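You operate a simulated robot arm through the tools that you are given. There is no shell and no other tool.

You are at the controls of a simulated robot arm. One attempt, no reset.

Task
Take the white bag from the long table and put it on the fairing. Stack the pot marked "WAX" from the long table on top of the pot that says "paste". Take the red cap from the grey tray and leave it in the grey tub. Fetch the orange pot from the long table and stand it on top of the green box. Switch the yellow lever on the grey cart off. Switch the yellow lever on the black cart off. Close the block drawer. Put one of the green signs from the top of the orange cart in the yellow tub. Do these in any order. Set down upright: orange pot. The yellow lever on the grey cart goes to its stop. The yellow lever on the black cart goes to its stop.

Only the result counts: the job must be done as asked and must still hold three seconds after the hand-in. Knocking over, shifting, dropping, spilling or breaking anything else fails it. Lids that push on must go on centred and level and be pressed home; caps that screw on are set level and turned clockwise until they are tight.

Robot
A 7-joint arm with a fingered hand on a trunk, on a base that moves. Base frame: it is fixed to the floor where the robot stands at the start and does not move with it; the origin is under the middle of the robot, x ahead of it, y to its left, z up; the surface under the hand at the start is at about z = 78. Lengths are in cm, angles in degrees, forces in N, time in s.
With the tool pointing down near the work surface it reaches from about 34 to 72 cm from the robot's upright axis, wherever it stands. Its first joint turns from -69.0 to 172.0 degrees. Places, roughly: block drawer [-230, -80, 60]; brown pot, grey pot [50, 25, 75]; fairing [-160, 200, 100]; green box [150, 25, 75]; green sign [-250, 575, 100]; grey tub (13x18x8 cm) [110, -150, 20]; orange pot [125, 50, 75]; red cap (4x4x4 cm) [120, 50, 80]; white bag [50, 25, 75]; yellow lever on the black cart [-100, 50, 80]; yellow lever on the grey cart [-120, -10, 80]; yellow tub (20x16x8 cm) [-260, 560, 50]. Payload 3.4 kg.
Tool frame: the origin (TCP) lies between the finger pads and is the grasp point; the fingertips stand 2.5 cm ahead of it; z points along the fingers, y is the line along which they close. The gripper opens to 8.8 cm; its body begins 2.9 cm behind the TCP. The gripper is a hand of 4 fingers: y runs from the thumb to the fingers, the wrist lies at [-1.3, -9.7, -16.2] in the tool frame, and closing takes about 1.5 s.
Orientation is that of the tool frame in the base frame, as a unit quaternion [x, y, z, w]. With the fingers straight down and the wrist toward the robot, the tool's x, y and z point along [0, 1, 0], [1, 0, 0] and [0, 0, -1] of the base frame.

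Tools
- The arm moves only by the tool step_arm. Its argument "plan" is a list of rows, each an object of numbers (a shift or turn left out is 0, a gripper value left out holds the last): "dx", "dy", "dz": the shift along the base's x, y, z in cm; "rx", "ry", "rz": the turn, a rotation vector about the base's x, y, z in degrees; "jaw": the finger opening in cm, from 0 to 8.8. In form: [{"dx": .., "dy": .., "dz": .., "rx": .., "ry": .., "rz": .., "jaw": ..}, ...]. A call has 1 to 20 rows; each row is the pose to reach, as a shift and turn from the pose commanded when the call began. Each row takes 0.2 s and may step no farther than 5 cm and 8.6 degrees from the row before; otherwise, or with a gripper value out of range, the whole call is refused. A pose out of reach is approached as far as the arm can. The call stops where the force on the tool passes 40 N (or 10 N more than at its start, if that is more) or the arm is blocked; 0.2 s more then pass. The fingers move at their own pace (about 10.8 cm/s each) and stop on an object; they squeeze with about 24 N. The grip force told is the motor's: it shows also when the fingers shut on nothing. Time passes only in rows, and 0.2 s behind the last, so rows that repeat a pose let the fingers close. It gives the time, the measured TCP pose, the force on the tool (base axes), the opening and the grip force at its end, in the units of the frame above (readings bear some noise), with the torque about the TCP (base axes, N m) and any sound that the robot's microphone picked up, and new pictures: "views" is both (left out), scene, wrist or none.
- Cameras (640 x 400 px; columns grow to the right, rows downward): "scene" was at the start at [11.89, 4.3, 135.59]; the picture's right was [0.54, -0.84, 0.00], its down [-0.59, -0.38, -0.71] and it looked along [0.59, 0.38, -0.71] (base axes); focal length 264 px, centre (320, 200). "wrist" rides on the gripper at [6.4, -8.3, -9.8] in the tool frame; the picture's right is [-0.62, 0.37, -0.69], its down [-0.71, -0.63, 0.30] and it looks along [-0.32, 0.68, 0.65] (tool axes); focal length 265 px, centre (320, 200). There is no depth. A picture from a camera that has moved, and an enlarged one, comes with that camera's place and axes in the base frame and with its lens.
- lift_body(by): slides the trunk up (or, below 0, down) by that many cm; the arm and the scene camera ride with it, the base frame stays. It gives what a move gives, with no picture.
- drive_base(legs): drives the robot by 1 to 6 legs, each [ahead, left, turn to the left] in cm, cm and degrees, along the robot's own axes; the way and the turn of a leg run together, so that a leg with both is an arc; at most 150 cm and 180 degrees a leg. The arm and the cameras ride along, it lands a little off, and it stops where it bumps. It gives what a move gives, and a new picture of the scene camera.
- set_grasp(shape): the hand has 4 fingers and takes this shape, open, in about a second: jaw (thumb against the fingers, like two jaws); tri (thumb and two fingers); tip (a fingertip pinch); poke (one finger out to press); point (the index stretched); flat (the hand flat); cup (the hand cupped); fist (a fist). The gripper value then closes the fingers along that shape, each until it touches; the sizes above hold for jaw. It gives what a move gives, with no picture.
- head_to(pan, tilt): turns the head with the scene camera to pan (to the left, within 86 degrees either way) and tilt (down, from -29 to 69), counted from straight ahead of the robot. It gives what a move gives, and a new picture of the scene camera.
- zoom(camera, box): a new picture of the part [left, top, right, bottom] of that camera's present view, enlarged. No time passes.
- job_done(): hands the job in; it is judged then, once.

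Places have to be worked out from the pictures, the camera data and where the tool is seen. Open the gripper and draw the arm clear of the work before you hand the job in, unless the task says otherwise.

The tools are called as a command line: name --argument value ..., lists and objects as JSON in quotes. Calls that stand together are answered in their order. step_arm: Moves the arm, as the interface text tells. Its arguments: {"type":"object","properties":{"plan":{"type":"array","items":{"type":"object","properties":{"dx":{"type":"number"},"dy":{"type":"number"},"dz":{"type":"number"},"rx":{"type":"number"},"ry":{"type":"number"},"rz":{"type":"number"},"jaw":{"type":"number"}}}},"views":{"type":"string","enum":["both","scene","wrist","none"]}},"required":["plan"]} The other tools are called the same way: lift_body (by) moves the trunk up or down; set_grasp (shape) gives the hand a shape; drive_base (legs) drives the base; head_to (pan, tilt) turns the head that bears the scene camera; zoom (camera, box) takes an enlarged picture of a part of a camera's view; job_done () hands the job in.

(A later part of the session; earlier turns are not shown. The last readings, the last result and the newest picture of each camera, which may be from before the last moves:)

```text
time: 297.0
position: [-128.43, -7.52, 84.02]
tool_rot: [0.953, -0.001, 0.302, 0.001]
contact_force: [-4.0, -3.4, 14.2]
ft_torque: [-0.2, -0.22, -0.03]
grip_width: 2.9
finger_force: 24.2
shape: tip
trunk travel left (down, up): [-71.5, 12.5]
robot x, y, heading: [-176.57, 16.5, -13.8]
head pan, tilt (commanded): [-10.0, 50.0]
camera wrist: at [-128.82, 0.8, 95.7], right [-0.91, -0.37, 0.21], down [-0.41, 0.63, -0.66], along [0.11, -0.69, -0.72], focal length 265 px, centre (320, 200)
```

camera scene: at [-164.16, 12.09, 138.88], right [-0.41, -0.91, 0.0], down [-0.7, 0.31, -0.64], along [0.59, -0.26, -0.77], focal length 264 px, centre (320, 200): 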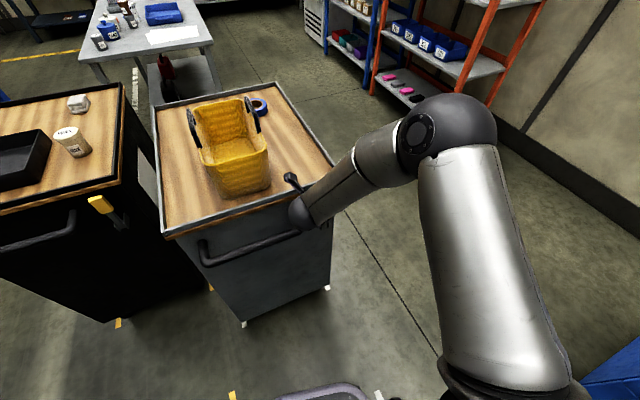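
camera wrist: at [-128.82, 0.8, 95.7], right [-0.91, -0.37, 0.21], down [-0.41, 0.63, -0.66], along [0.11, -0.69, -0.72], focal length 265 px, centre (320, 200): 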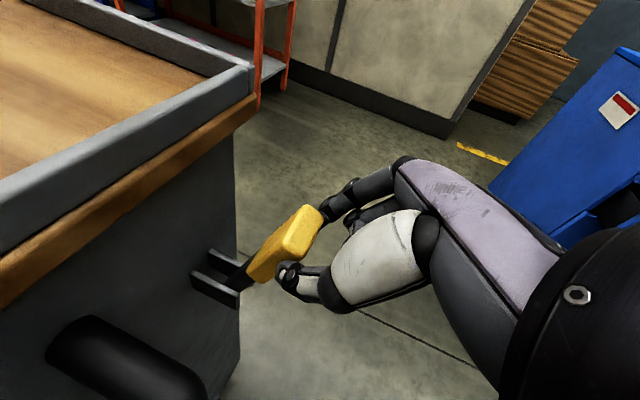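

The lever follows (about 27° so far, radius about 9.7 cm matches). A slight upward force tells me the arc is a bit flatter; adjusting and continuing to about 60°.

step_arm --plan '[{"dx": -0.7, "dz": 0.0}, {"dx": -1.8, "dz": -0.75}, {"dx": -2.75, "dz": -1.6}, {"dx": -3.6, "dz": -2.6}, {"dx": -4.3, "dz": -3.6}]' --views "wrist"

```text
time: 298.2
position: [-132.92, -7.46, 80.26]
tool_rot: [0.954, -0.002, 0.3, 0.001]
contact_force: [-15.8, -4.5, 11.2]
ft_torque: [-0.15, 0.02, -0.19]
grip_width: 2.93
finger_force: 24.4
shape: tip
trunk travel left (down, up): [-71.5, 12.5]
robot x, y, heading: [-176.78, 16.23, -14.0]
head pan, tilt (commanded): [-10.0, 50.0]
camera wrist: at [-133.27, 0.83, 91.98], right [-0.91, -0.37, 0.21], down [-0.41, 0.63, -0.66], along [0.11, -0.68, -0.72], focal length 265 px, centre (320, 200)
```

wrist: 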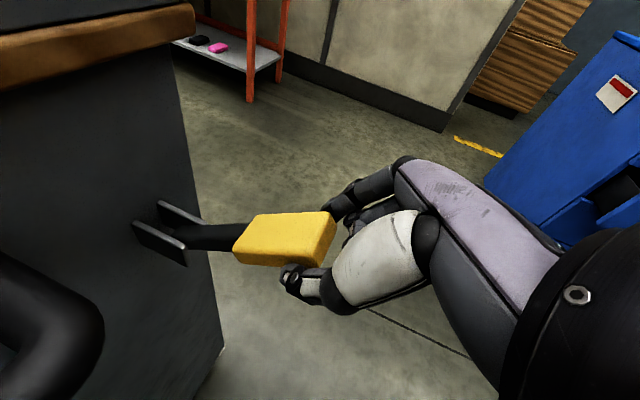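

The lever is near 57° and still following; the fitted pivot is about (−122.6, 72.3) with radius 10.9. Continuing along that arc toward horizontal.

step_arm --plan '[{"dx": -0.7, "dz": -0.5}, {"dx": -1.1, "dz": -1.2}, {"dx": -1.55, "dz": -2.35}, {"dx": -1.85, "dz": -3.3}, {"dx": -2.05, "dz": -4.2}]' --views "wrist"

```text
time: 299.4
position: [-134.5, -7.35, 75.9]
tool_rot: [0.954, 0.0, 0.3, -0.001]
contact_force: [-0.7, -0.3, -1.0]
ft_torque: [-0.02, -0.02, 0.01]
grip_width: 1.99
finger_force: 24.5
shape: tip
trunk travel left (down, up): [-71.5, 12.5]
robot x, y, heading: [-176.23, 16.84, -13.9]
head pan, tilt (commanded): [-10.0, 50.0]
camera wrist: at [-134.84, 0.84, 87.63], right [-0.91, -0.37, 0.21], down [-0.41, 0.63, -0.66], along [0.11, -0.68, -0.72], focal length 265 px, centre (320, 200)
```

wrist: 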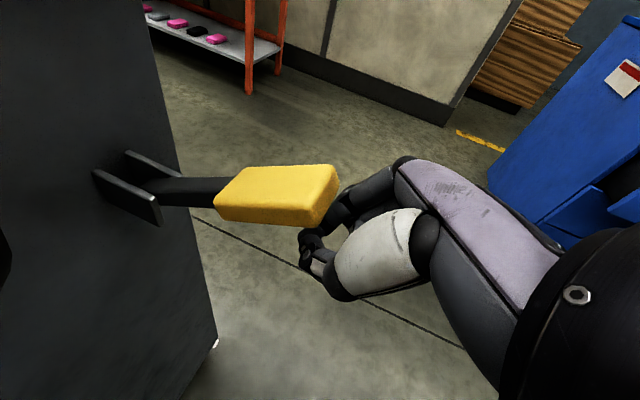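

The knob slipped from the pinch with the lever at about 57°, so it stays part-way. I'll retreat west, rise above the knob, and push it down the rest of the way with the closed fingertips.

step_arm --plan '[{"dx": -2, "dz": -0.5, "jaw": 0}, {"dx": -5, "dz": 0, "jaw": 0}, {"dx": -5.5, "dz": 4.5}, {"dx": -5.5, "dz": 9}, {"dx": -2.5, "dz": 10}, {"dx": 1.5, "dz": 10}, {"dx": 2.5, "dz": 9}]' --views "both"

zoom --camera "wrist" --box '[140, 130, 400, 370]'

```text
time: 301.0
position: [-132.12, -7.45, 85.0]
tool_rot: [0.954, -0.001, 0.301, 0.0]
contact_force: [0.1, -0.2, 0.0]
ft_torque: [-0.01, -0.01, 0.0]
grip_width: 1.99
finger_force: 23.9
shape: tip
trunk travel left (down, up): [-71.5, 12.5]
robot x, y, heading: [-176.21, 16.41, -13.9]
head pan, tilt (commanded): [-10.0, 50.0]
camera scene: at [-164.26, 12.09, 138.89], right [-0.41, -0.91, 0.0], down [-0.7, 0.31, -0.64], along [0.59, -0.26, -0.77], focal length 264 px, centre (320, 200)
camera wrist: at [-132.35, 0.86, 96.71], right [-0.91, -0.37, 0.21], down [-0.41, 0.63, -0.66], along [0.11, -0.68, -0.72], focal length 265 px, centre (320, 200)
```

scene: 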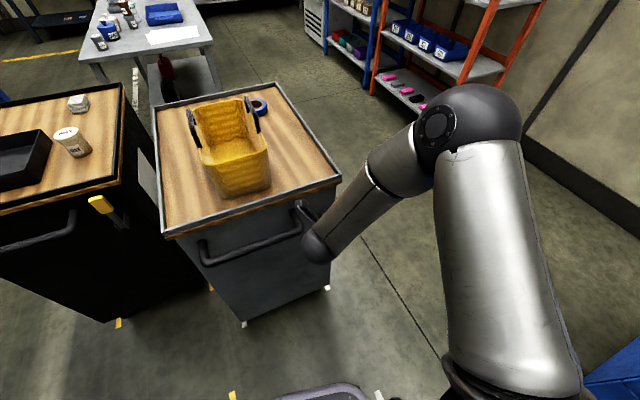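
wrist: 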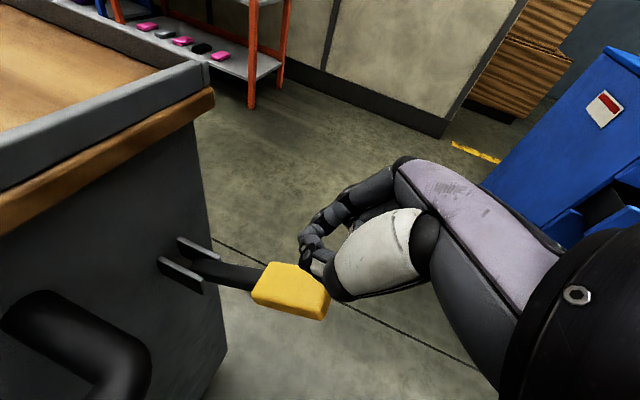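

```text
1.67 times, centred on (270, 250) of wrist
camera zoom: at [-132.35, 0.86, 96.71], right [-0.91, -0.37, 0.21], down [-0.41, 0.63, -0.66], along [0.11, -0.68, -0.72], focal length 442 px, centre (403, 117)
```

zoom: 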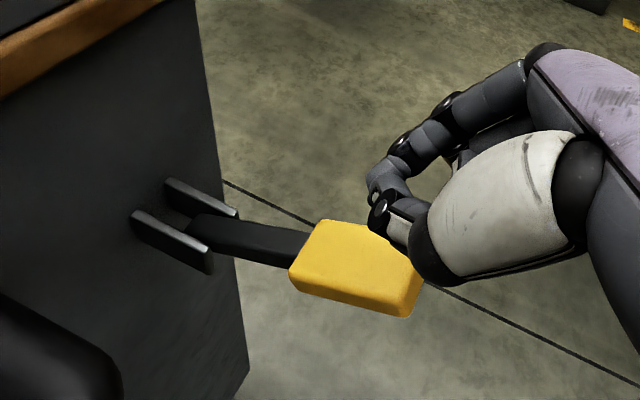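

The fingertips are directly above the knob. Pushing straight down in small steps.

step_arm --plan '[{"dz": -2}, {"dz": -3.5}, {"dx": -0.1, "dz": -5}, {"dx": -0.2, "dz": -6.2}, {"dx": -0.3, "dz": -7.4}]' --views "wrist"

```text
time: 302.0
position: [-131.56, -7.46, 79.73]
tool_rot: [0.949, 0.002, 0.314, 0.005]
contact_force: [3.4, 1.1, 12.1]
ft_torque: [-0.14, -0.06, 0.03]
grip_width: 2.04
finger_force: 24.5
shape: tip
trunk travel left (down, up): [-71.5, 12.5]
robot x, y, heading: [-176.09, 16.42, -14.1]
head pan, tilt (commanded): [-10.0, 50.0]
stopped in row 5: the force on the tool passed its limit at 50 N (the readings are from after the stop); the commanded pose is now the measured one
camera wrist: at [-132.12, 0.91, 91.32], right [-0.91, -0.37, 0.19], down [-0.39, 0.62, -0.68], along [0.13, -0.69, -0.71], focal length 265 px, centre (320, 200)
```

wrist: 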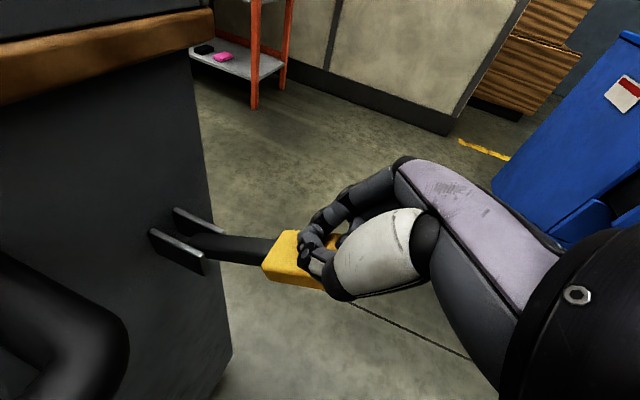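

Pushing down hit the force limit with the lever staying near 57°, which suggests that is its mechanical stop. I'll back the hand off and examine the lever angle more carefully.

step_arm --plan '[{"dx": -0.5, "dz": 2}, {"dx": -2, "dz": 5}, {"dx": -6, "dz": 7}, {"dx": -9, "dz": 7}]' --views "wrist"

zoom --camera "wrist" --box '[60, 150, 360, 370]'

zoom --camera "scene" --box '[260, 170, 360, 270]'

```text
time: 303.0
position: [-140.67, -7.52, 86.65]
tool_rot: [0.951, 0.001, 0.31, 0.005]
contact_force: [1.1, 0.1, 0.6]
ft_torque: [0.0, -0.05, -0.02]
grip_width: 2.0
finger_force: 23.7
shape: tip
trunk travel left (down, up): [-71.5, 12.5]
robot x, y, heading: [-176.13, 16.58, -13.8]
head pan, tilt (commanded): [-10.0, 50.0]
camera wrist: at [-141.26, 0.82, 98.25], right [-0.91, -0.36, 0.2], down [-0.4, 0.62, -0.67], along [0.12, -0.69, -0.71], focal length 265 px, centre (320, 200)
```

wrist: 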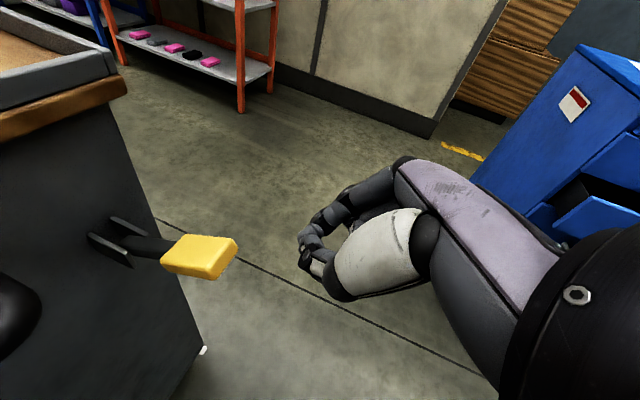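

```text
1.82 times, centred on (210, 260) of wrist
camera zoom: at [-141.26, 0.82, 98.25], right [-0.91, -0.36, 0.2], down [-0.4, 0.62, -0.67], along [0.12, -0.69, -0.71], focal length 483 px, centre (520, 91)
```

zoom: 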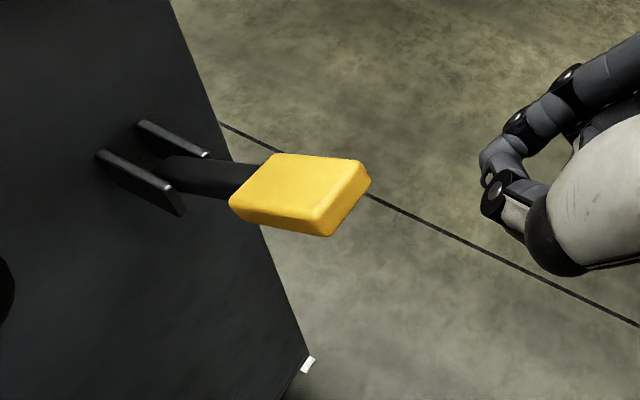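

```text
4.00 times, centred on (310, 220) of scene
camera zoom: at [-164.27, 12.09, 138.88], right [-0.41, -0.91, 0.0], down [-0.7, 0.31, -0.64], along [0.59, -0.26, -0.77], focal length 1058 px, centre (360, 120)
```

zoom: 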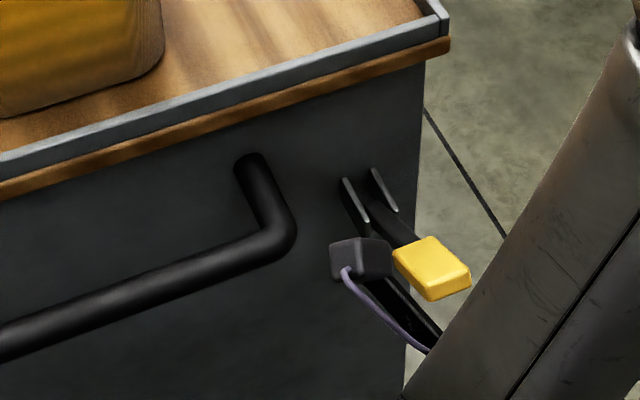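

The lever is now about 57–60° from vertical, 50 N of push didn't move it further, so it is at its stop. Next is the black cart's lever: I raise and pull back the hand, then shift the base by the same offset between the two levers.

step_arm --plan '[{"dx": -1.5, "dz": 4.5}, {"dx": -3, "dz": 9}, {"dx": -4.5, "dz": 13.5}, {"dx": -6, "dz": 18}]' --views "none"

drive_base --legs '[[0, 60.5, 0], [7, 0, 0]]'

step_arm --plan '[{"jaw": 5.5}, {"jaw": 5.5}, {"jaw": 5.5}]' --views "wrist"

```text
time: 304.0
position: [-142.04, -6.98, 106.7]
tool_rot: [0.95, 0.0, 0.311, 0.003]
contact_force: [-1.1, -0.7, 0.7]
ft_torque: [0.03, 0.02, 0.01]
grip_width: 1.99
finger_force: 23.7
shape: tip
out of reach, approached as far as the arm can: row 1, 2, 3, 4
trunk travel left (down, up): [-71.5, 12.5]
robot x, y, heading: [-176.12, 16.82, -14.2]
head pan, tilt (commanded): [-10.0, 50.0]
```

```text
time: 308.1
position: [-120.4, 50.42, 106.65]
tool_rot: [0.951, 0.0, 0.31, 0.006]
contact_force: [0.7, -0.1, 0.1]
ft_torque: [0.0, -0.03, -0.02]
grip_width: 2.01
finger_force: 24.5
shape: tip
trunk travel left (down, up): [-71.5, 12.5]
robot x, y, heading: [-154.78, 74.1, -14.3]
head pan, tilt (commanded): [-10.0, 50.0]
camera scene: at [-142.59, 69.19, 138.88], right [-0.41, -0.91, 0.0], down [-0.7, 0.31, -0.64], along [0.59, -0.26, -0.77], focal length 264 px, centre (320, 200)
```

scene: 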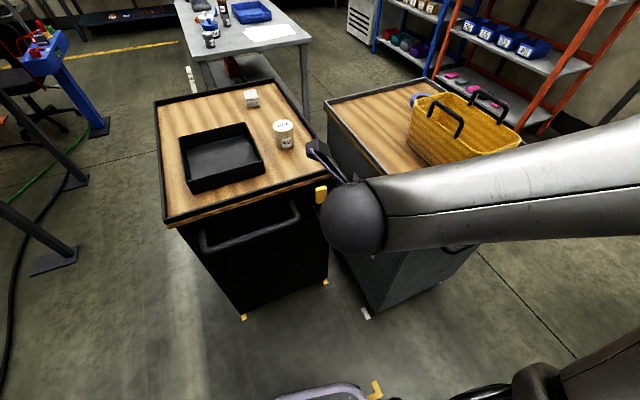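

```text
time: 308.9
position: [-120.43, 50.41, 106.78]
tool_rot: [0.95, 0.0, 0.311, 0.006]
contact_force: [-0.6, -0.5, 0.4]
ft_torque: [0.0, 0.02, 0.02]
grip_width: 5.47
finger_force: 0.0
shape: tip
trunk travel left (down, up): [-71.5, 12.5]
robot x, y, heading: [-154.69, 73.3, -14.3]
head pan, tilt (commanded): [-10.0, 50.0]
camera wrist: at [-121.02, 58.81, 118.42], right [-0.91, -0.36, 0.2], down [-0.4, 0.62, -0.67], along [0.12, -0.69, -0.71], focal length 265 px, centre (320, 200)
```

wrist: 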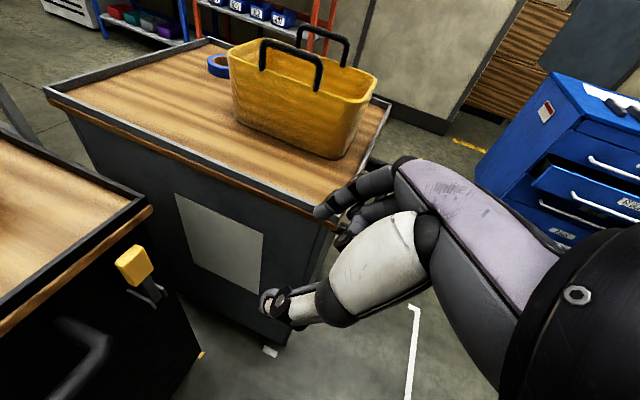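

The black cart's knob triangulates to about (−97.6, 48.9, 82.8). Moving to the same relative pre-grasp pose as for the grey one.

step_arm --plan '[{"dx": 2.8, "dy": -0.3, "dz": -2.6}, {"dx": 5.6, "dy": -0.6, "dz": -5.3}, {"dx": 8.4, "dy": -0.9, "dz": -8}, {"dx": 11.2, "dy": -1.2, "dz": -10.6}, {"dx": 13.9, "dy": -1.5, "dz": -13.2}]' --views "both"

zoom --camera "wrist" --box '[120, 150, 400, 370]'

```text
time: 310.1
position: [-106.31, 49.02, 93.44]
tool_rot: [0.951, 0.001, 0.31, 0.006]
contact_force: [-0.4, -0.8, 0.0]
ft_torque: [0.02, -0.02, -0.02]
grip_width: 5.45
finger_force: 0.1
shape: tip
trunk travel left (down, up): [-71.5, 12.5]
robot x, y, heading: [-155.06, 73.65, -14.0]
head pan, tilt (commanded): [-10.0, 50.0]
camera scene: at [-142.56, 69.2, 138.87], right [-0.41, -0.91, 0.0], down [-0.7, 0.31, -0.64], along [0.59, -0.26, -0.77], focal length 264 px, centre (320, 200)
camera wrist: at [-106.91, 57.35, 105.08], right [-0.91, -0.36, 0.2], down [-0.4, 0.62, -0.67], along [0.12, -0.69, -0.71], focal length 265 px, centre (320, 200)
```

scene: 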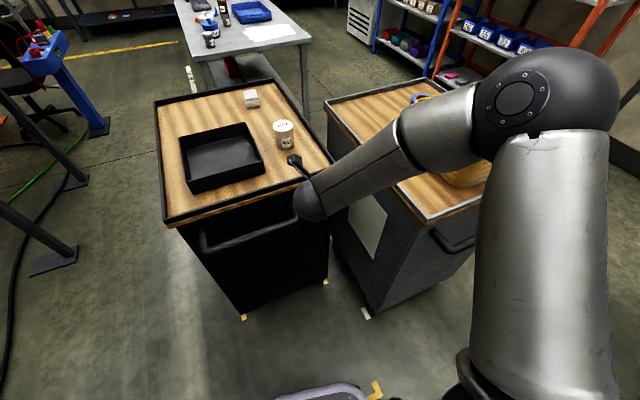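
wrist: 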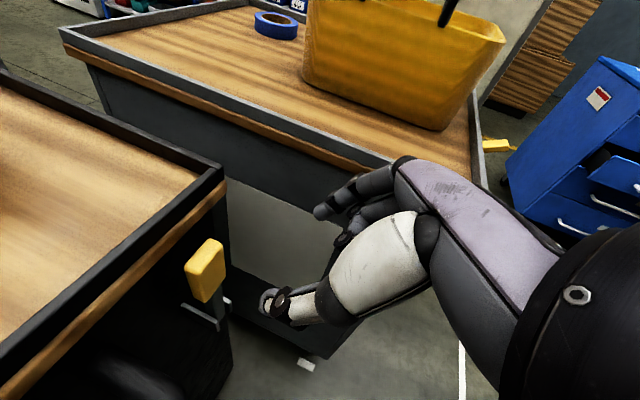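

```text
1.82 times, centred on (260, 260) of wrist
camera zoom: at [-106.91, 57.35, 105.08], right [-0.91, -0.36, 0.2], down [-0.4, 0.62, -0.67], along [0.12, -0.69, -0.71], focal length 483 px, centre (429, 91)
```

zoom: 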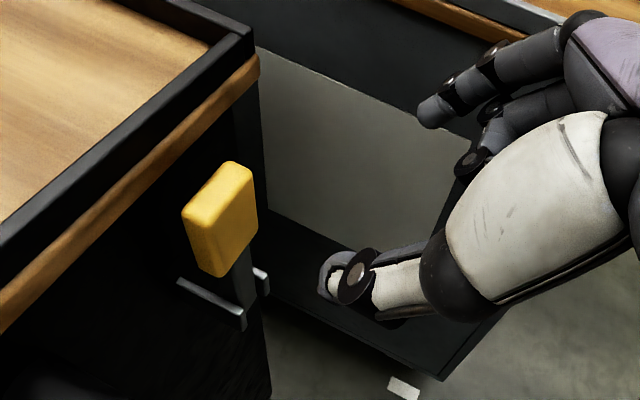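

The view is nearly identical to the grey lever's pre-grasp. Advancing along the finger direction to straddle the knob, slightly deeper this time.

step_arm --plan '[{"dx": 2.4, "dy": -0.1, "dz": -2.8}, {"dx": 4.6, "dy": -0.1, "dz": -5.4}, {"dx": 6.4, "dy": -0.2, "dz": -7.6}, {"dx": 7.5, "dy": -0.2, "dz": -9.1}, {"dx": 7.5, "dy": -0.2, "dz": -9.1}]' --views "wrist"

zoom --camera "wrist" --box '[180, 150, 420, 370]'

```text
time: 311.2
position: [-99.16, 48.66, 84.38]
tool_rot: [0.951, -0.001, 0.31, 0.005]
contact_force: [0.4, -0.1, 0.3]
ft_torque: [0.01, -0.03, -0.05]
grip_width: 5.45
finger_force: 0.0
shape: tip
trunk travel left (down, up): [-71.5, 12.5]
robot x, y, heading: [-154.71, 73.73, -14.6]
head pan, tilt (commanded): [-10.0, 50.0]
camera wrist: at [-99.6, 57.14, 95.98], right [-0.91, -0.36, 0.2], down [-0.4, 0.62, -0.67], along [0.12, -0.69, -0.71], focal length 265 px, centre (320, 200)
```

wrist: 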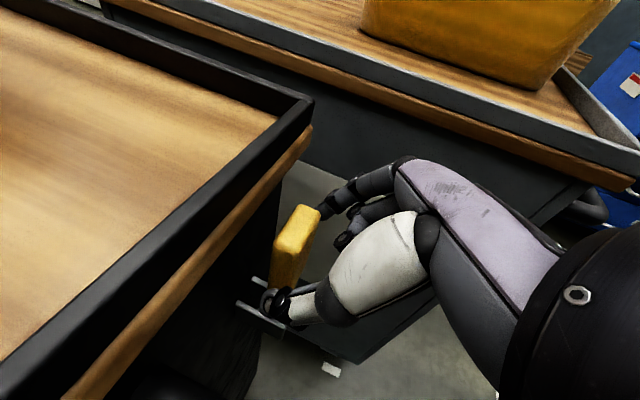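

```text
1.82 times, centred on (300, 260) of wrist
camera zoom: at [-99.6, 57.14, 95.98], right [-0.91, -0.36, 0.2], down [-0.4, 0.62, -0.67], along [0.12, -0.69, -0.71], focal length 483 px, centre (356, 91)
```

zoom: 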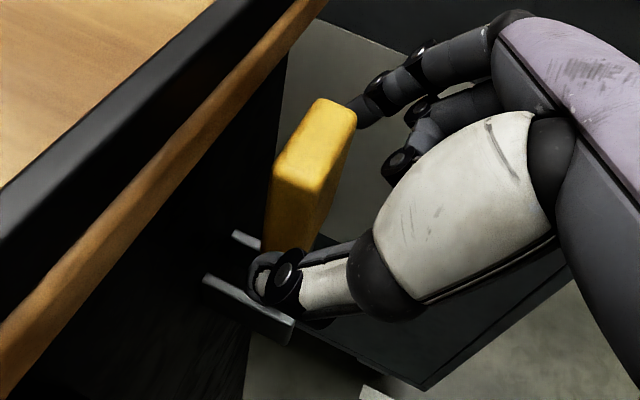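

Good placement. Closing the pinch on the knob.

step_arm --plan '[{"jaw": 3}, {"jaw": 1}, {"jaw": 1}, {"jaw": 1}, {"jaw": 1}, {"jaw": 1}, {"jaw": 1}]' --views "wrist"

```text
time: 312.9
position: [-99.01, 48.88, 84.4]
tool_rot: [0.951, 0.0, 0.309, 0.006]
contact_force: [-0.3, -0.4, -1.7]
ft_torque: [-0.01, 0.02, 0.04]
grip_width: 2.82
finger_force: 24.3
shape: tip
trunk travel left (down, up): [-71.5, 12.5]
robot x, y, heading: [-154.73, 73.54, -14.4]
head pan, tilt (commanded): [-10.0, 50.0]
camera wrist: at [-99.57, 57.14, 95.98], right [-0.91, -0.36, 0.2], down [-0.4, 0.62, -0.67], along [0.12, -0.69, -0.71], focal length 265 px, centre (320, 200)
```

wrist: 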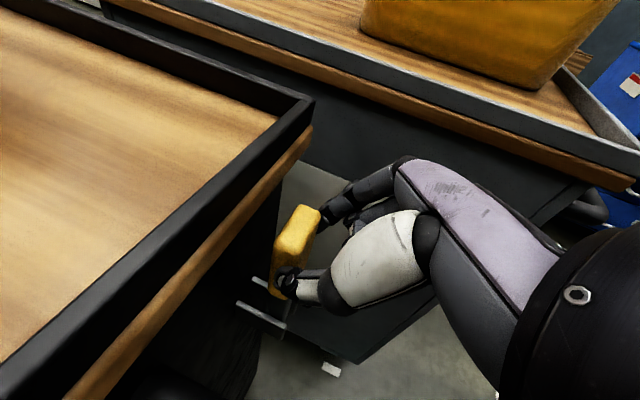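

Grip is firm. Moving along the arc (pivot about 10.4 cm below) to roughly 45°.

step_arm --plan '[{"dx": -1.3, "dz": -0.1}, {"dx": -2.6, "dz": -0.35}, {"dx": -3.8, "dz": -0.8}, {"dx": -5.05, "dz": -1.4}, {"dx": -6.2, "dz": -2.15}, {"dx": -7.2, "dz": -3.0}]' --views "wrist"

```text
time: 314.2
position: [-106.37, 48.72, 81.52]
tool_rot: [0.951, 0.0, 0.31, 0.006]
contact_force: [-3.8, -0.4, 4.5]
ft_torque: [-0.02, -0.15, 0.03]
grip_width: 2.87
finger_force: 24.2
shape: tip
trunk travel left (down, up): [-71.5, 12.5]
robot x, y, heading: [-154.77, 73.29, -14.2]
head pan, tilt (commanded): [-10.0, 50.0]
camera wrist: at [-106.9, 57.14, 93.13], right [-0.91, -0.36, 0.2], down [-0.39, 0.62, -0.67], along [0.12, -0.69, -0.71], focal length 265 px, centre (320, 200)
```

wrist: 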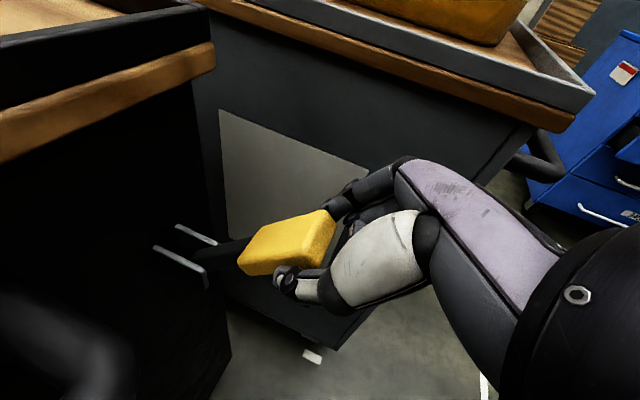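

Very low force; continuing in fine steps toward the expected stop near 57–60°.

step_arm --plan '[{"dx": -0.7, "dz": -0.75}, {"dx": -1.3, "dz": -1.5}]' --views "wrist"

```text
time: 314.9
position: [-107.74, 48.62, 79.93]
tool_rot: [0.951, 0.0, 0.31, 0.006]
contact_force: [-4.1, -0.5, 2.6]
ft_torque: [0.0, -0.09, 0.0]
grip_width: 2.85
finger_force: 23.9
shape: tip
trunk travel left (down, up): [-71.5, 12.5]
robot x, y, heading: [-154.81, 73.53, -14.1]
head pan, tilt (commanded): [-10.0, 50.0]
camera wrist: at [-108.24, 57.14, 91.61], right [-0.91, -0.36, 0.2], down [-0.4, 0.62, -0.67], along [0.12, -0.69, -0.71], focal length 265 px, centre (320, 200)
```

wrist: 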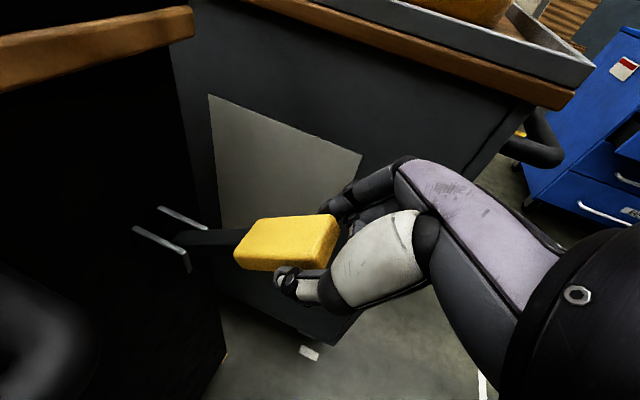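

About 56° with no resistance yet. Going a few degrees further to feel for the stop.

step_arm --plan '[{"dx": -0.32, "dz": -0.6}, {"dx": -0.58, "dz": -1.1}]' --views "wrist"

```text
time: 315.4
position: [-108.28, 48.7, 78.9]
tool_rot: [0.951, 0.0, 0.31, 0.006]
contact_force: [-7.5, 0.0, 5.4]
ft_torque: [0.0, -0.07, 0.0]
grip_width: 2.84
finger_force: 24.0
shape: tip
trunk travel left (down, up): [-71.5, 12.5]
robot x, y, heading: [-154.45, 73.7, -14.1]
head pan, tilt (commanded): [-10.0, 50.0]
camera wrist: at [-108.87, 57.15, 90.6], right [-0.91, -0.36, 0.2], down [-0.39, 0.62, -0.67], along [0.12, -0.69, -0.71], focal length 265 px, centre (320, 200)
```

wrist: 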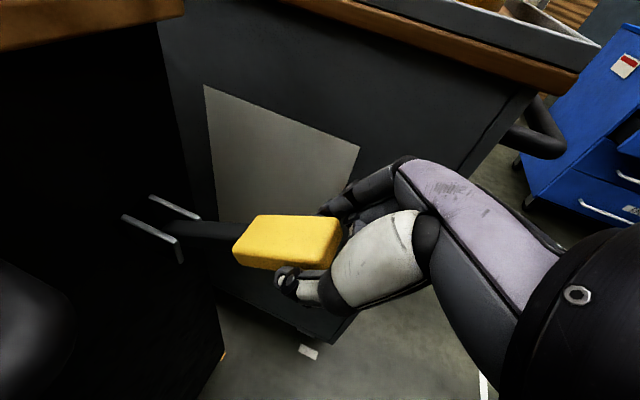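

It moved on past 62° with no stop felt, only a slight radial pull. Continuing with a slightly larger radius.

step_arm --plan '[{"dx": -0.5, "dz": -0.5}, {"dx": -0.8, "dz": -1.2}]' --views "wrist"

```text
time: 316.1
position: [-109.03, 48.92, 77.87]
tool_rot: [0.95, 0.001, 0.312, 0.006]
contact_force: [-2.3, 5.5, 17.2]
ft_torque: [0.42, -0.32, 0.47]
grip_width: 2.92
finger_force: 24.1
shape: tip
trunk travel left (down, up): [-71.5, 12.5]
robot x, y, heading: [-154.52, 73.65, -14.2]
head pan, tilt (commanded): [-10.0, 50.0]
camera wrist: at [-109.66, 57.37, 89.52], right [-0.91, -0.37, 0.19], down [-0.39, 0.62, -0.68], along [0.13, -0.69, -0.71], focal length 265 px, centre (320, 200)
```

wrist: 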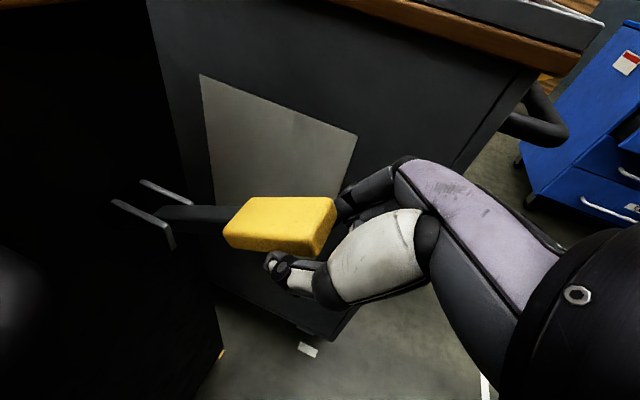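

Resistance has appeared (about 17 N upward), suggesting the stop is being reached. One more small increment to confirm.

step_arm --plan '[{"dx": -0.1, "dz": -0.2}, {"dx": -0.15, "dz": -0.4}]' --views "wrist"

```text
time: 316.6
position: [-109.11, 48.76, 77.19]
tool_rot: [0.951, 0.001, 0.31, 0.005]
contact_force: [-0.6, 0.3, -0.5]
ft_torque: [-0.01, -0.01, 0.04]
grip_width: 2.07
finger_force: 24.0
shape: tip
trunk travel left (down, up): [-71.5, 12.5]
robot x, y, heading: [-154.52, 73.8, -14.2]
head pan, tilt (commanded): [-10.0, 50.0]
camera wrist: at [-109.61, 57.08, 88.86], right [-0.91, -0.36, 0.2], down [-0.4, 0.63, -0.67], along [0.12, -0.69, -0.71], focal length 265 px, centre (320, 200)
```

wrist: 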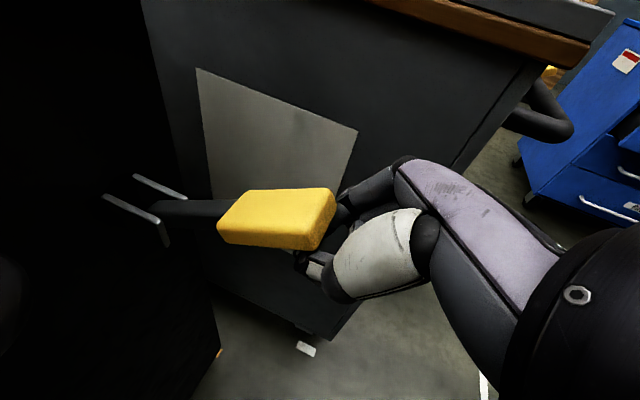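

The pinch slipped off again at the same lever angle as on the grey cart (about 58°), consistent with a stop there. I'll confirm by pressing it down from above as before, gently.

step_arm --plan '[{"dx": -2, "dz": -0.4, "jaw": 0}, {"dx": -5, "dz": 0.2, "jaw": 0}, {"dx": -5.5, "dz": 4.5}, {"dx": -5.5, "dz": 8.5}, {"dx": -2.5, "dz": 9.5}, {"dx": 1, "dz": 9.5}, {"dx": 2, "dz": 8}]' --views "wrist"

step_arm --plan '[{"dz": -1}, {"dz": -2}, {"dz": -3}, {"dz": -3.8}]' --views "none"

```text
time: 318.2
position: [-106.97, 48.6, 85.28]
tool_rot: [0.951, 0.0, 0.31, 0.005]
contact_force: [0.9, 0.7, -0.9]
ft_torque: [-0.01, -0.04, 0.0]
grip_width: 2.06
finger_force: 24.1
shape: tip
trunk travel left (down, up): [-71.5, 12.5]
robot x, y, heading: [-154.43, 73.67, -14.1]
head pan, tilt (commanded): [-10.0, 50.0]
camera wrist: at [-107.51, 57.02, 96.91], right [-0.91, -0.36, 0.2], down [-0.4, 0.62, -0.67], along [0.12, -0.69, -0.71], focal length 265 px, centre (320, 200)
```

wrist: 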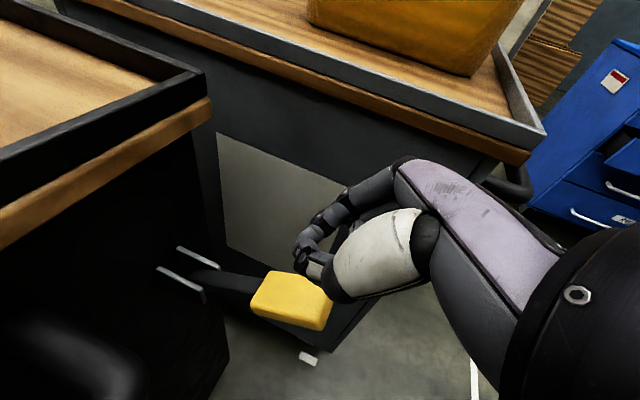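

```text
time: 319.2
position: [-107.07, 48.67, 81.51]
tool_rot: [0.95, 0.0, 0.311, 0.005]
contact_force: [0.4, 0.3, 1.1]
ft_torque: [0.02, 0.0, 0.02]
grip_width: 2.05
finger_force: 24.0
shape: tip
trunk travel left (down, up): [-71.5, 12.5]
robot x, y, heading: [-154.81, 73.92, -14.2]
head pan, tilt (commanded): [-10.0, 50.0]
```

Just above the knob with no contact yet. Pressing down in small increments.

step_arm --plan '[{"dz": -0.5}, {"dz": -1.0}, {"dz": -1.5}]' --views "none"

```text
time: 320.1
position: [-107.1, 48.67, 80.05]
tool_rot: [0.951, 0.0, 0.311, 0.006]
contact_force: [0.6, 0.5, 1.7]
ft_torque: [-0.01, -0.04, -0.02]
grip_width: 2.05
finger_force: 23.9
shape: tip
trunk travel left (down, up): [-71.5, 12.5]
robot x, y, heading: [-154.5, 73.53, -14.0]
head pan, tilt (commanded): [-10.0, 50.0]
```

step_arm --plan '[{"dz": -0.4}, {"dz": -0.8}]' --views "wrist"

```text
time: 320.8
position: [-106.48, 48.57, 79.63]
tool_rot: [0.948, 0.001, 0.318, 0.009]
contact_force: [1.2, 0.4, 12.8]
ft_torque: [-0.15, 0.03, -0.01]
grip_width: 2.04
finger_force: 23.5
shape: tip
trunk travel left (down, up): [-71.5, 12.5]
robot x, y, heading: [-154.49, 73.98, -14.3]
head pan, tilt (commanded): [-10.0, 50.0]
stopped in row 2: the force on the tool passed its limit at 42 N (the readings are from after the stop); the commanded pose is now the measured one
camera wrist: at [-107.29, 57.06, 91.23], right [-0.91, -0.36, 0.18], down [-0.38, 0.62, -0.68], along [0.13, -0.7, -0.7], focal length 265 px, centre (320, 200)
```

wrist: 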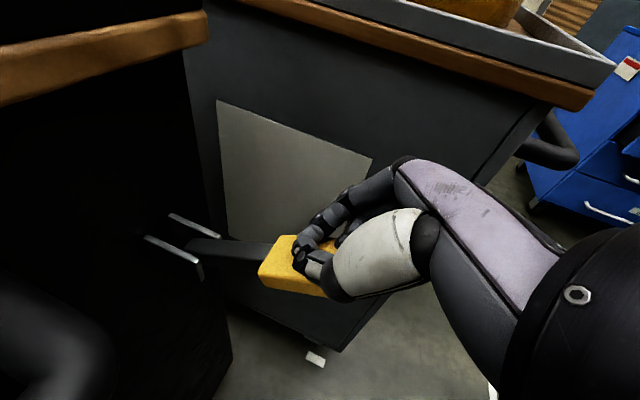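

Both levers block stiffly at the identical height (z 79.7), so both are at their stops. Retreating the hand and taking a confirming look.

step_arm --plan '[{"dx": -0.5, "dz": 2}, {"dx": -3, "dz": 5}, {"dx": -7, "dz": 7}, {"dx": -11, "dz": 9}]' --views "both"

zoom --camera "wrist" --box '[40, 130, 340, 350]'

```text
time: 321.8
position: [-117.88, 48.55, 88.56]
tool_rot: [0.948, 0.0, 0.317, 0.008]
contact_force: [-0.2, 0.0, -1.1]
ft_torque: [-0.01, -0.03, 0.0]
grip_width: 2.03
finger_force: 23.8
shape: tip
trunk travel left (down, up): [-71.5, 12.5]
robot x, y, heading: [-154.68, 73.75, -14.4]
head pan, tilt (commanded): [-10.0, 50.0]
camera scene: at [-142.87, 69.23, 138.9], right [-0.41, -0.91, 0.0], down [-0.7, 0.31, -0.64], along [0.59, -0.26, -0.77], focal length 264 px, centre (320, 200)
camera wrist: at [-118.57, 57.09, 100.3], right [-0.91, -0.36, 0.19], down [-0.39, 0.62, -0.68], along [0.13, -0.7, -0.71], focal length 265 px, centre (320, 200)
```

scene: 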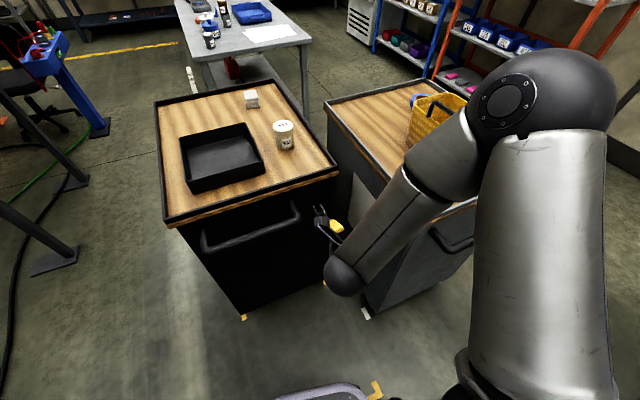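
wrist: 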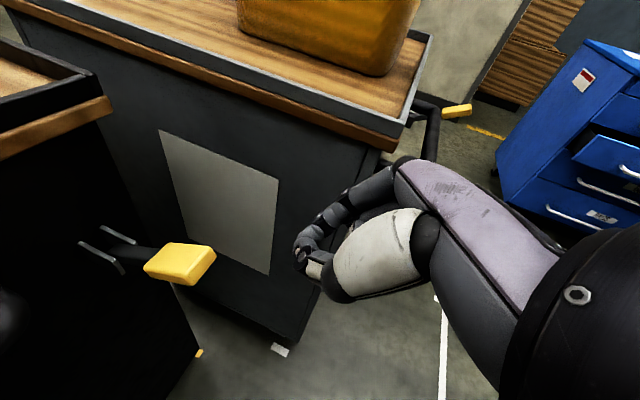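

```text
1.82 times, centred on (190, 240) of wrist
camera zoom: at [-118.57, 57.09, 100.3], right [-0.91, -0.36, 0.19], down [-0.39, 0.62, -0.68], along [0.13, -0.7, -0.71], focal length 483 px, centre (556, 127)
```

zoom: 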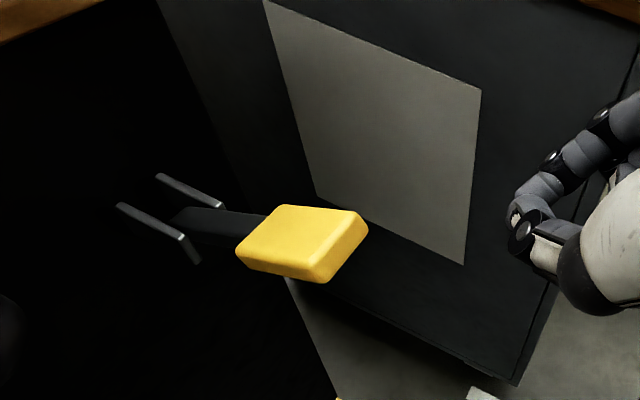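

Both levers are fully over. Next is the block drawer: I level and re-yaw the hand, then drive round to face the blue cabinet.

step_arm --plan '[{"dx": -4, "dz": 2, "ry": 7}, {"dx": -8, "dz": 4, "ry": 14}, {"dx": -12, "dz": 6, "ry": 21}, {"dx": -14, "dz": 8, "ry": 28}, {"dx": -15, "dz": 10, "ry": 36.9}]' --views "none"

step_arm --plan '[{"rz": 8}, {"rz": 16}, {"rz": 24}, {"rz": 32}, {"rz": 40}, {"rz": 48}, {"rz": 56}, {"rz": 64}, {"rz": 72}, {"rz": 76}]' --views "none"

drive_base --legs '[[-8, 0, 0], [0, 0, -76], [0, -42, 0], [60, 0, 0]]'

```text
refused: row 5 steps farther than a row can; nothing moved
```

```text
time: 324.0
position: [-117.91, 48.54, 88.5]
tool_rot: [0.747, 0.585, 0.253, -0.188]
contact_force: [0.8, -0.8, -0.2]
ft_torque: [0.03, 0.0, -0.05]
grip_width: 2.04
finger_force: 23.8
shape: tip
out of reach, approached as far as the arm can: row 2, 3, 4, 5
trunk travel left (down, up): [-71.5, 12.5]
robot x, y, heading: [-154.55, 73.45, -14.5]
head pan, tilt (commanded): [-10.0, 50.0]
```

```text
time: 333.5
position: [-220.44, -25.56, 88.58]
tool_rot: [0.949, -0.004, 0.315, 0.009]
contact_force: [-0.6, -0.9, 0.8]
ft_torque: [0.01, 0.03, 0.01]
grip_width: 2.02
finger_force: 24.2
shape: tip
trunk travel left (down, up): [-71.5, 12.5]
robot x, y, heading: [-204.77, 16.27, -90.6]
head pan, tilt (commanded): [-10.0, 50.0]
camera scene: at [-206.14, 3.52, 138.88], right [-0.98, 0.18, 0.0], down [0.14, 0.75, -0.64], along [-0.12, -0.63, -0.77], focal length 264 px, centre (320, 200)
```

scene: 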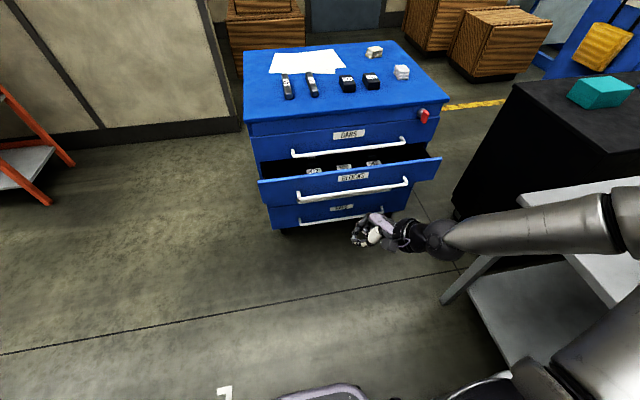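

The view shows BARS on top, the open BLOCKS drawer in the middle (front face at y ≈ −73, z ≈ 46–63, x −272…−195). I'll level the hand, close the fingers in jaw shape, and move closer.

step_arm --plan '[{"ry": 7.5, "dz": 1}, {"ry": 15, "dz": 2}, {"ry": 22.5, "dz": 3}, {"ry": 30, "dz": 4}, {"ry": 36.7, "dz": 5}]' --views "none"

set_grasp --shape "jaw"

drive_base --legs '[[34, 0, 0]]'

lift_body --by -28

step_arm --plan '[{"jaw": 4}, {"jaw": 0}, {"jaw": 0}, {"jaw": 0}, {"jaw": 0}]' --views "both"

```text
time: 334.7
position: [-220.44, -25.41, 93.65]
tool_rot: [1.0, 0.0, 0.0, 0.011]
contact_force: [0.6, 0.0, -0.1]
ft_torque: [-0.05, -0.03, -0.01]
grip_width: 2.01
finger_force: 23.9
shape: tip
trunk travel left (down, up): [-71.5, 12.5]
robot x, y, heading: [-204.32, 16.04, -90.6]
head pan, tilt (commanded): [-10.0, 50.0]
```

```text
time: 335.6
position: [-220.56, -25.53, 93.47]
tool_rot: [1.0, 0.0, 0.002, 0.009]
contact_force: [0.4, 0.2, -0.4]
ft_torque: [0.01, 0.01, -0.01]
grip_width: 8.75
finger_force: 0.1
shape: jaw
trunk travel left (down, up): [-71.5, 12.5]
robot x, y, heading: [-205.23, 16.36, -90.6]
head pan, tilt (commanded): [-10.0, 50.0]
```

```text
time: 337.9
position: [-220.84, -59.03, 93.52]
tool_rot: [1.0, 0.0, 0.001, 0.009]
contact_force: [0.3, 0.2, -0.3]
ft_torque: [-0.03, -0.01, 0.02]
grip_width: 8.75
finger_force: 0.1
shape: jaw
trunk travel left (down, up): [-71.5, 12.5]
robot x, y, heading: [-204.93, -17.18, -90.7]
head pan, tilt (commanded): [-10.0, 50.0]
camera scene: at [-206.46, -30.06, 138.88], right [-0.98, 0.18, 0.0], down [0.14, 0.75, -0.64], along [-0.12, -0.63, -0.77], focal length 264 px, centre (320, 200)
```

scene: 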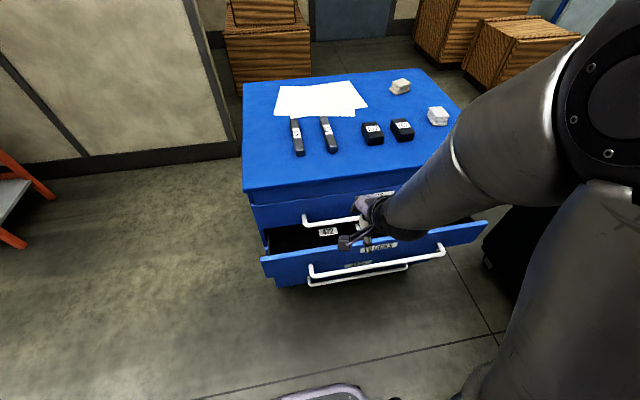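

```text
time: 340.7
position: [-220.8, -59.0, 65.63]
tool_rot: [1.0, 0.0, 0.002, 0.01]
contact_force: [-0.3, -0.1, -0.4]
ft_torque: [0.0, 0.02, 0.02]
grip_width: 8.75
finger_force: 0.0
shape: jaw
trunk travel left (down, up): [-43.5, 40.5]
robot x, y, heading: [-205.28, -17.03, -90.6]
head pan, tilt (commanded): [-10.0, 50.0]
```

```text
time: 341.9
position: [-220.83, -59.11, 65.6]
tool_rot: [1.0, 0.001, 0.001, 0.01]
contact_force: [0.3, -0.2, 0.2]
ft_torque: [0.0, 0.0, 0.01]
grip_width: 0.0
finger_force: 23.9
shape: jaw
trunk travel left (down, up): [-43.5, 40.5]
robot x, y, heading: [-205.05, -17.31, -90.6]
head pan, tilt (commanded): [-10.0, 50.0]
camera scene: at [-206.46, -30.0, 110.89], right [-0.98, 0.18, 0.0], down [0.14, 0.75, -0.64], along [-0.12, -0.63, -0.77], focal length 264 px, centre (320, 200)
camera wrist: at [-214.36, -50.56, 75.27], right [-0.62, -0.35, 0.7], down [-0.71, 0.62, -0.32], along [-0.32, -0.7, -0.64], focal length 265 px, centre (320, 200)
```

scene: 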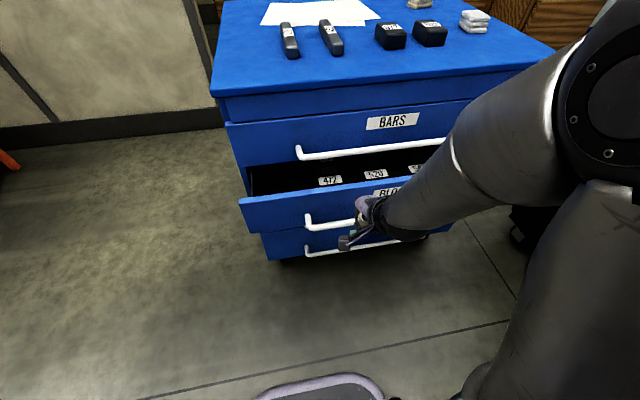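
wrist: 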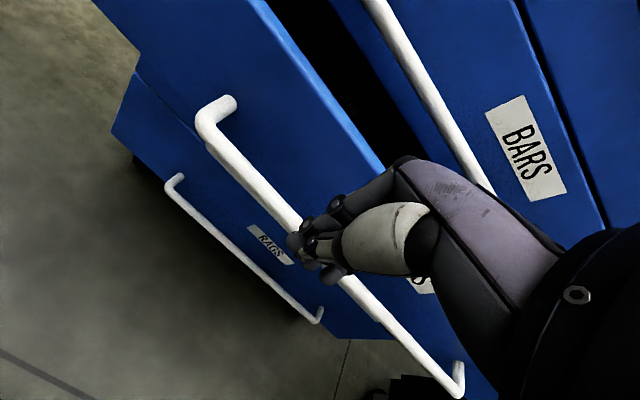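

The hand is in front of the BLOCKS drawer. I'll lower a bit, centre it on the drawer in x, and then push.

lift_body --by -6

step_arm --plan '[{"dx": -4}, {"dx": -8}, {"dx": -12}]' --views "both"

```text
time: 342.9
position: [-220.72, -59.07, 59.61]
tool_rot: [1.0, 0.0, 0.001, 0.009]
contact_force: [0.2, -0.2, -0.4]
ft_torque: [0.0, 0.0, 0.0]
grip_width: 0.01
finger_force: 24.1
shape: jaw
trunk travel left (down, up): [-37.5, 46.5]
robot x, y, heading: [-205.13, -17.29, -90.6]
head pan, tilt (commanded): [-10.0, 50.0]
```

```text
time: 343.7
position: [-232.82, -59.05, 59.51]
tool_rot: [1.0, 0.001, 0.0, 0.01]
contact_force: [-0.5, -0.7, -0.1]
ft_torque: [0.01, -0.02, -0.05]
grip_width: 0.0
finger_force: 24.0
shape: jaw
trunk travel left (down, up): [-37.5, 46.5]
robot x, y, heading: [-205.16, -17.27, -90.3]
head pan, tilt (commanded): [-10.0, 50.0]
camera scene: at [-206.49, -30.0, 104.89], right [-0.98, 0.18, 0.0], down [0.14, 0.75, -0.64], along [-0.12, -0.63, -0.77], focal length 264 px, centre (320, 200)
camera wrist: at [-226.42, -50.42, 69.24], right [-0.62, -0.36, 0.7], down [-0.71, 0.62, -0.32], along [-0.32, -0.7, -0.64], focal length 265 px, centre (320, 200)
```

scene: 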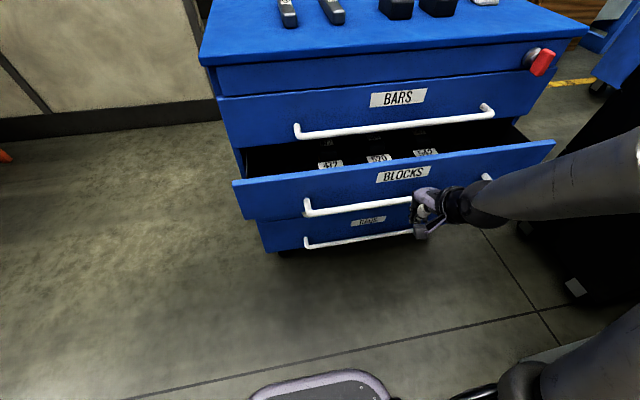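
wrist: 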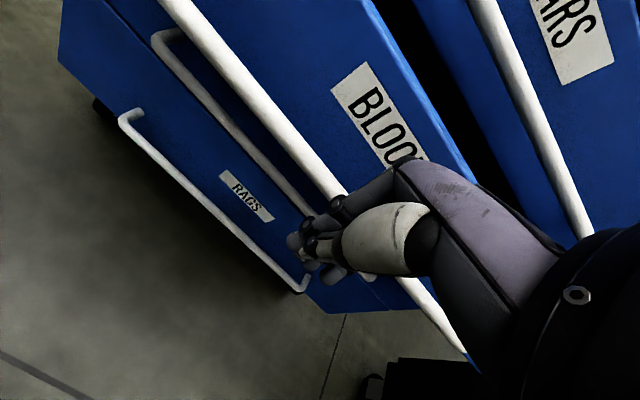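

Centred at x ≈ −232.8, in front of the BLOCKS label and handle. Pushing forward (−y) in moderate steps.

step_arm --plan '[{"dy": -2}, {"dy": -4}, {"dy": -6}, {"dy": -8}, {"dy": -10}]' --views "both"

```text
time: 344.9
position: [-232.82, -68.99, 59.61]
tool_rot: [1.0, 0.002, 0.0, 0.01]
contact_force: [0.2, 0.5, -0.2]
ft_torque: [-0.01, 0.0, -0.02]
grip_width: 0.0
finger_force: 23.9
shape: jaw
trunk travel left (down, up): [-37.5, 46.5]
robot x, y, heading: [-205.34, -17.56, -90.6]
head pan, tilt (commanded): [-10.0, 50.0]
camera scene: at [-206.48, -30.04, 104.88], right [-0.98, 0.18, 0.0], down [0.14, 0.75, -0.64], along [-0.12, -0.63, -0.77], focal length 264 px, centre (320, 200)
camera wrist: at [-226.43, -60.59, 69.24], right [-0.62, -0.36, 0.7], down [-0.71, 0.62, -0.32], along [-0.32, -0.7, -0.64], focal length 265 px, centre (320, 200)
```

scene: 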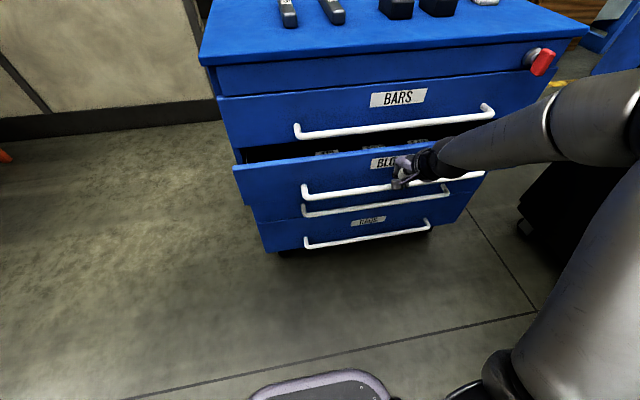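
wrist: 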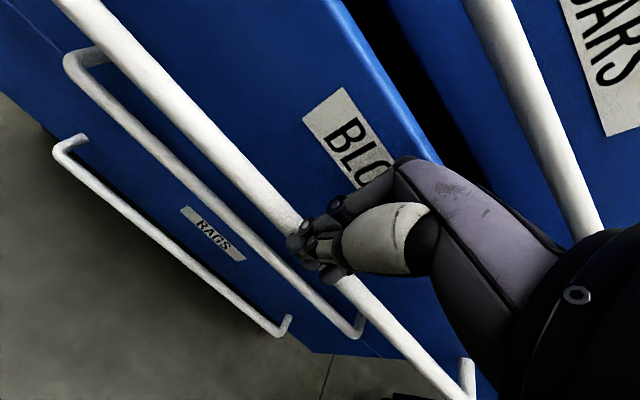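

The drawer is sliding in with almost no force. Continuing to push until it resists.

step_arm --plan '[{"dy": -2}, {"dy": -4}, {"dy": -6}, {"dy": -7.5}, {"dy": -9}]' --views "both"

```text
time: 346.1
position: [-232.89, -78.04, 59.58]
tool_rot: [1.0, 0.001, 0.001, 0.011]
contact_force: [-0.3, -2.6, 2.3]
ft_torque: [-0.11, 0.03, 0.04]
grip_width: 0.0
finger_force: 24.1
shape: jaw
trunk travel left (down, up): [-37.5, 46.5]
robot x, y, heading: [-204.76, -17.55, -90.6]
head pan, tilt (commanded): [-10.0, 50.0]
camera scene: at [-206.44, -30.01, 104.89], right [-0.98, 0.18, 0.0], down [0.14, 0.75, -0.64], along [-0.12, -0.63, -0.77], focal length 264 px, centre (320, 200)
camera wrist: at [-226.36, -69.61, 69.25], right [-0.62, -0.35, 0.7], down [-0.71, 0.62, -0.32], along [-0.32, -0.7, -0.64], focal length 265 px, centre (320, 200)
```

scene: 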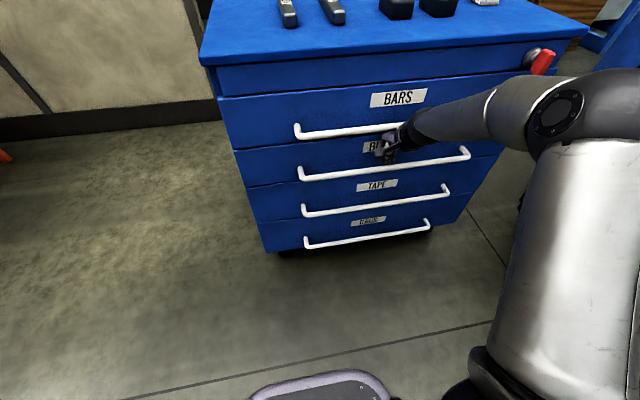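
wrist: 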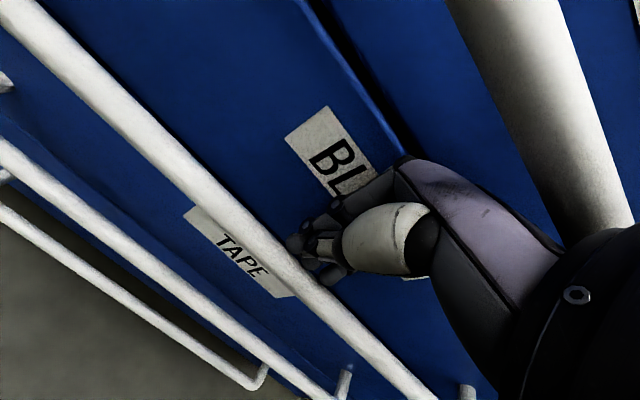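

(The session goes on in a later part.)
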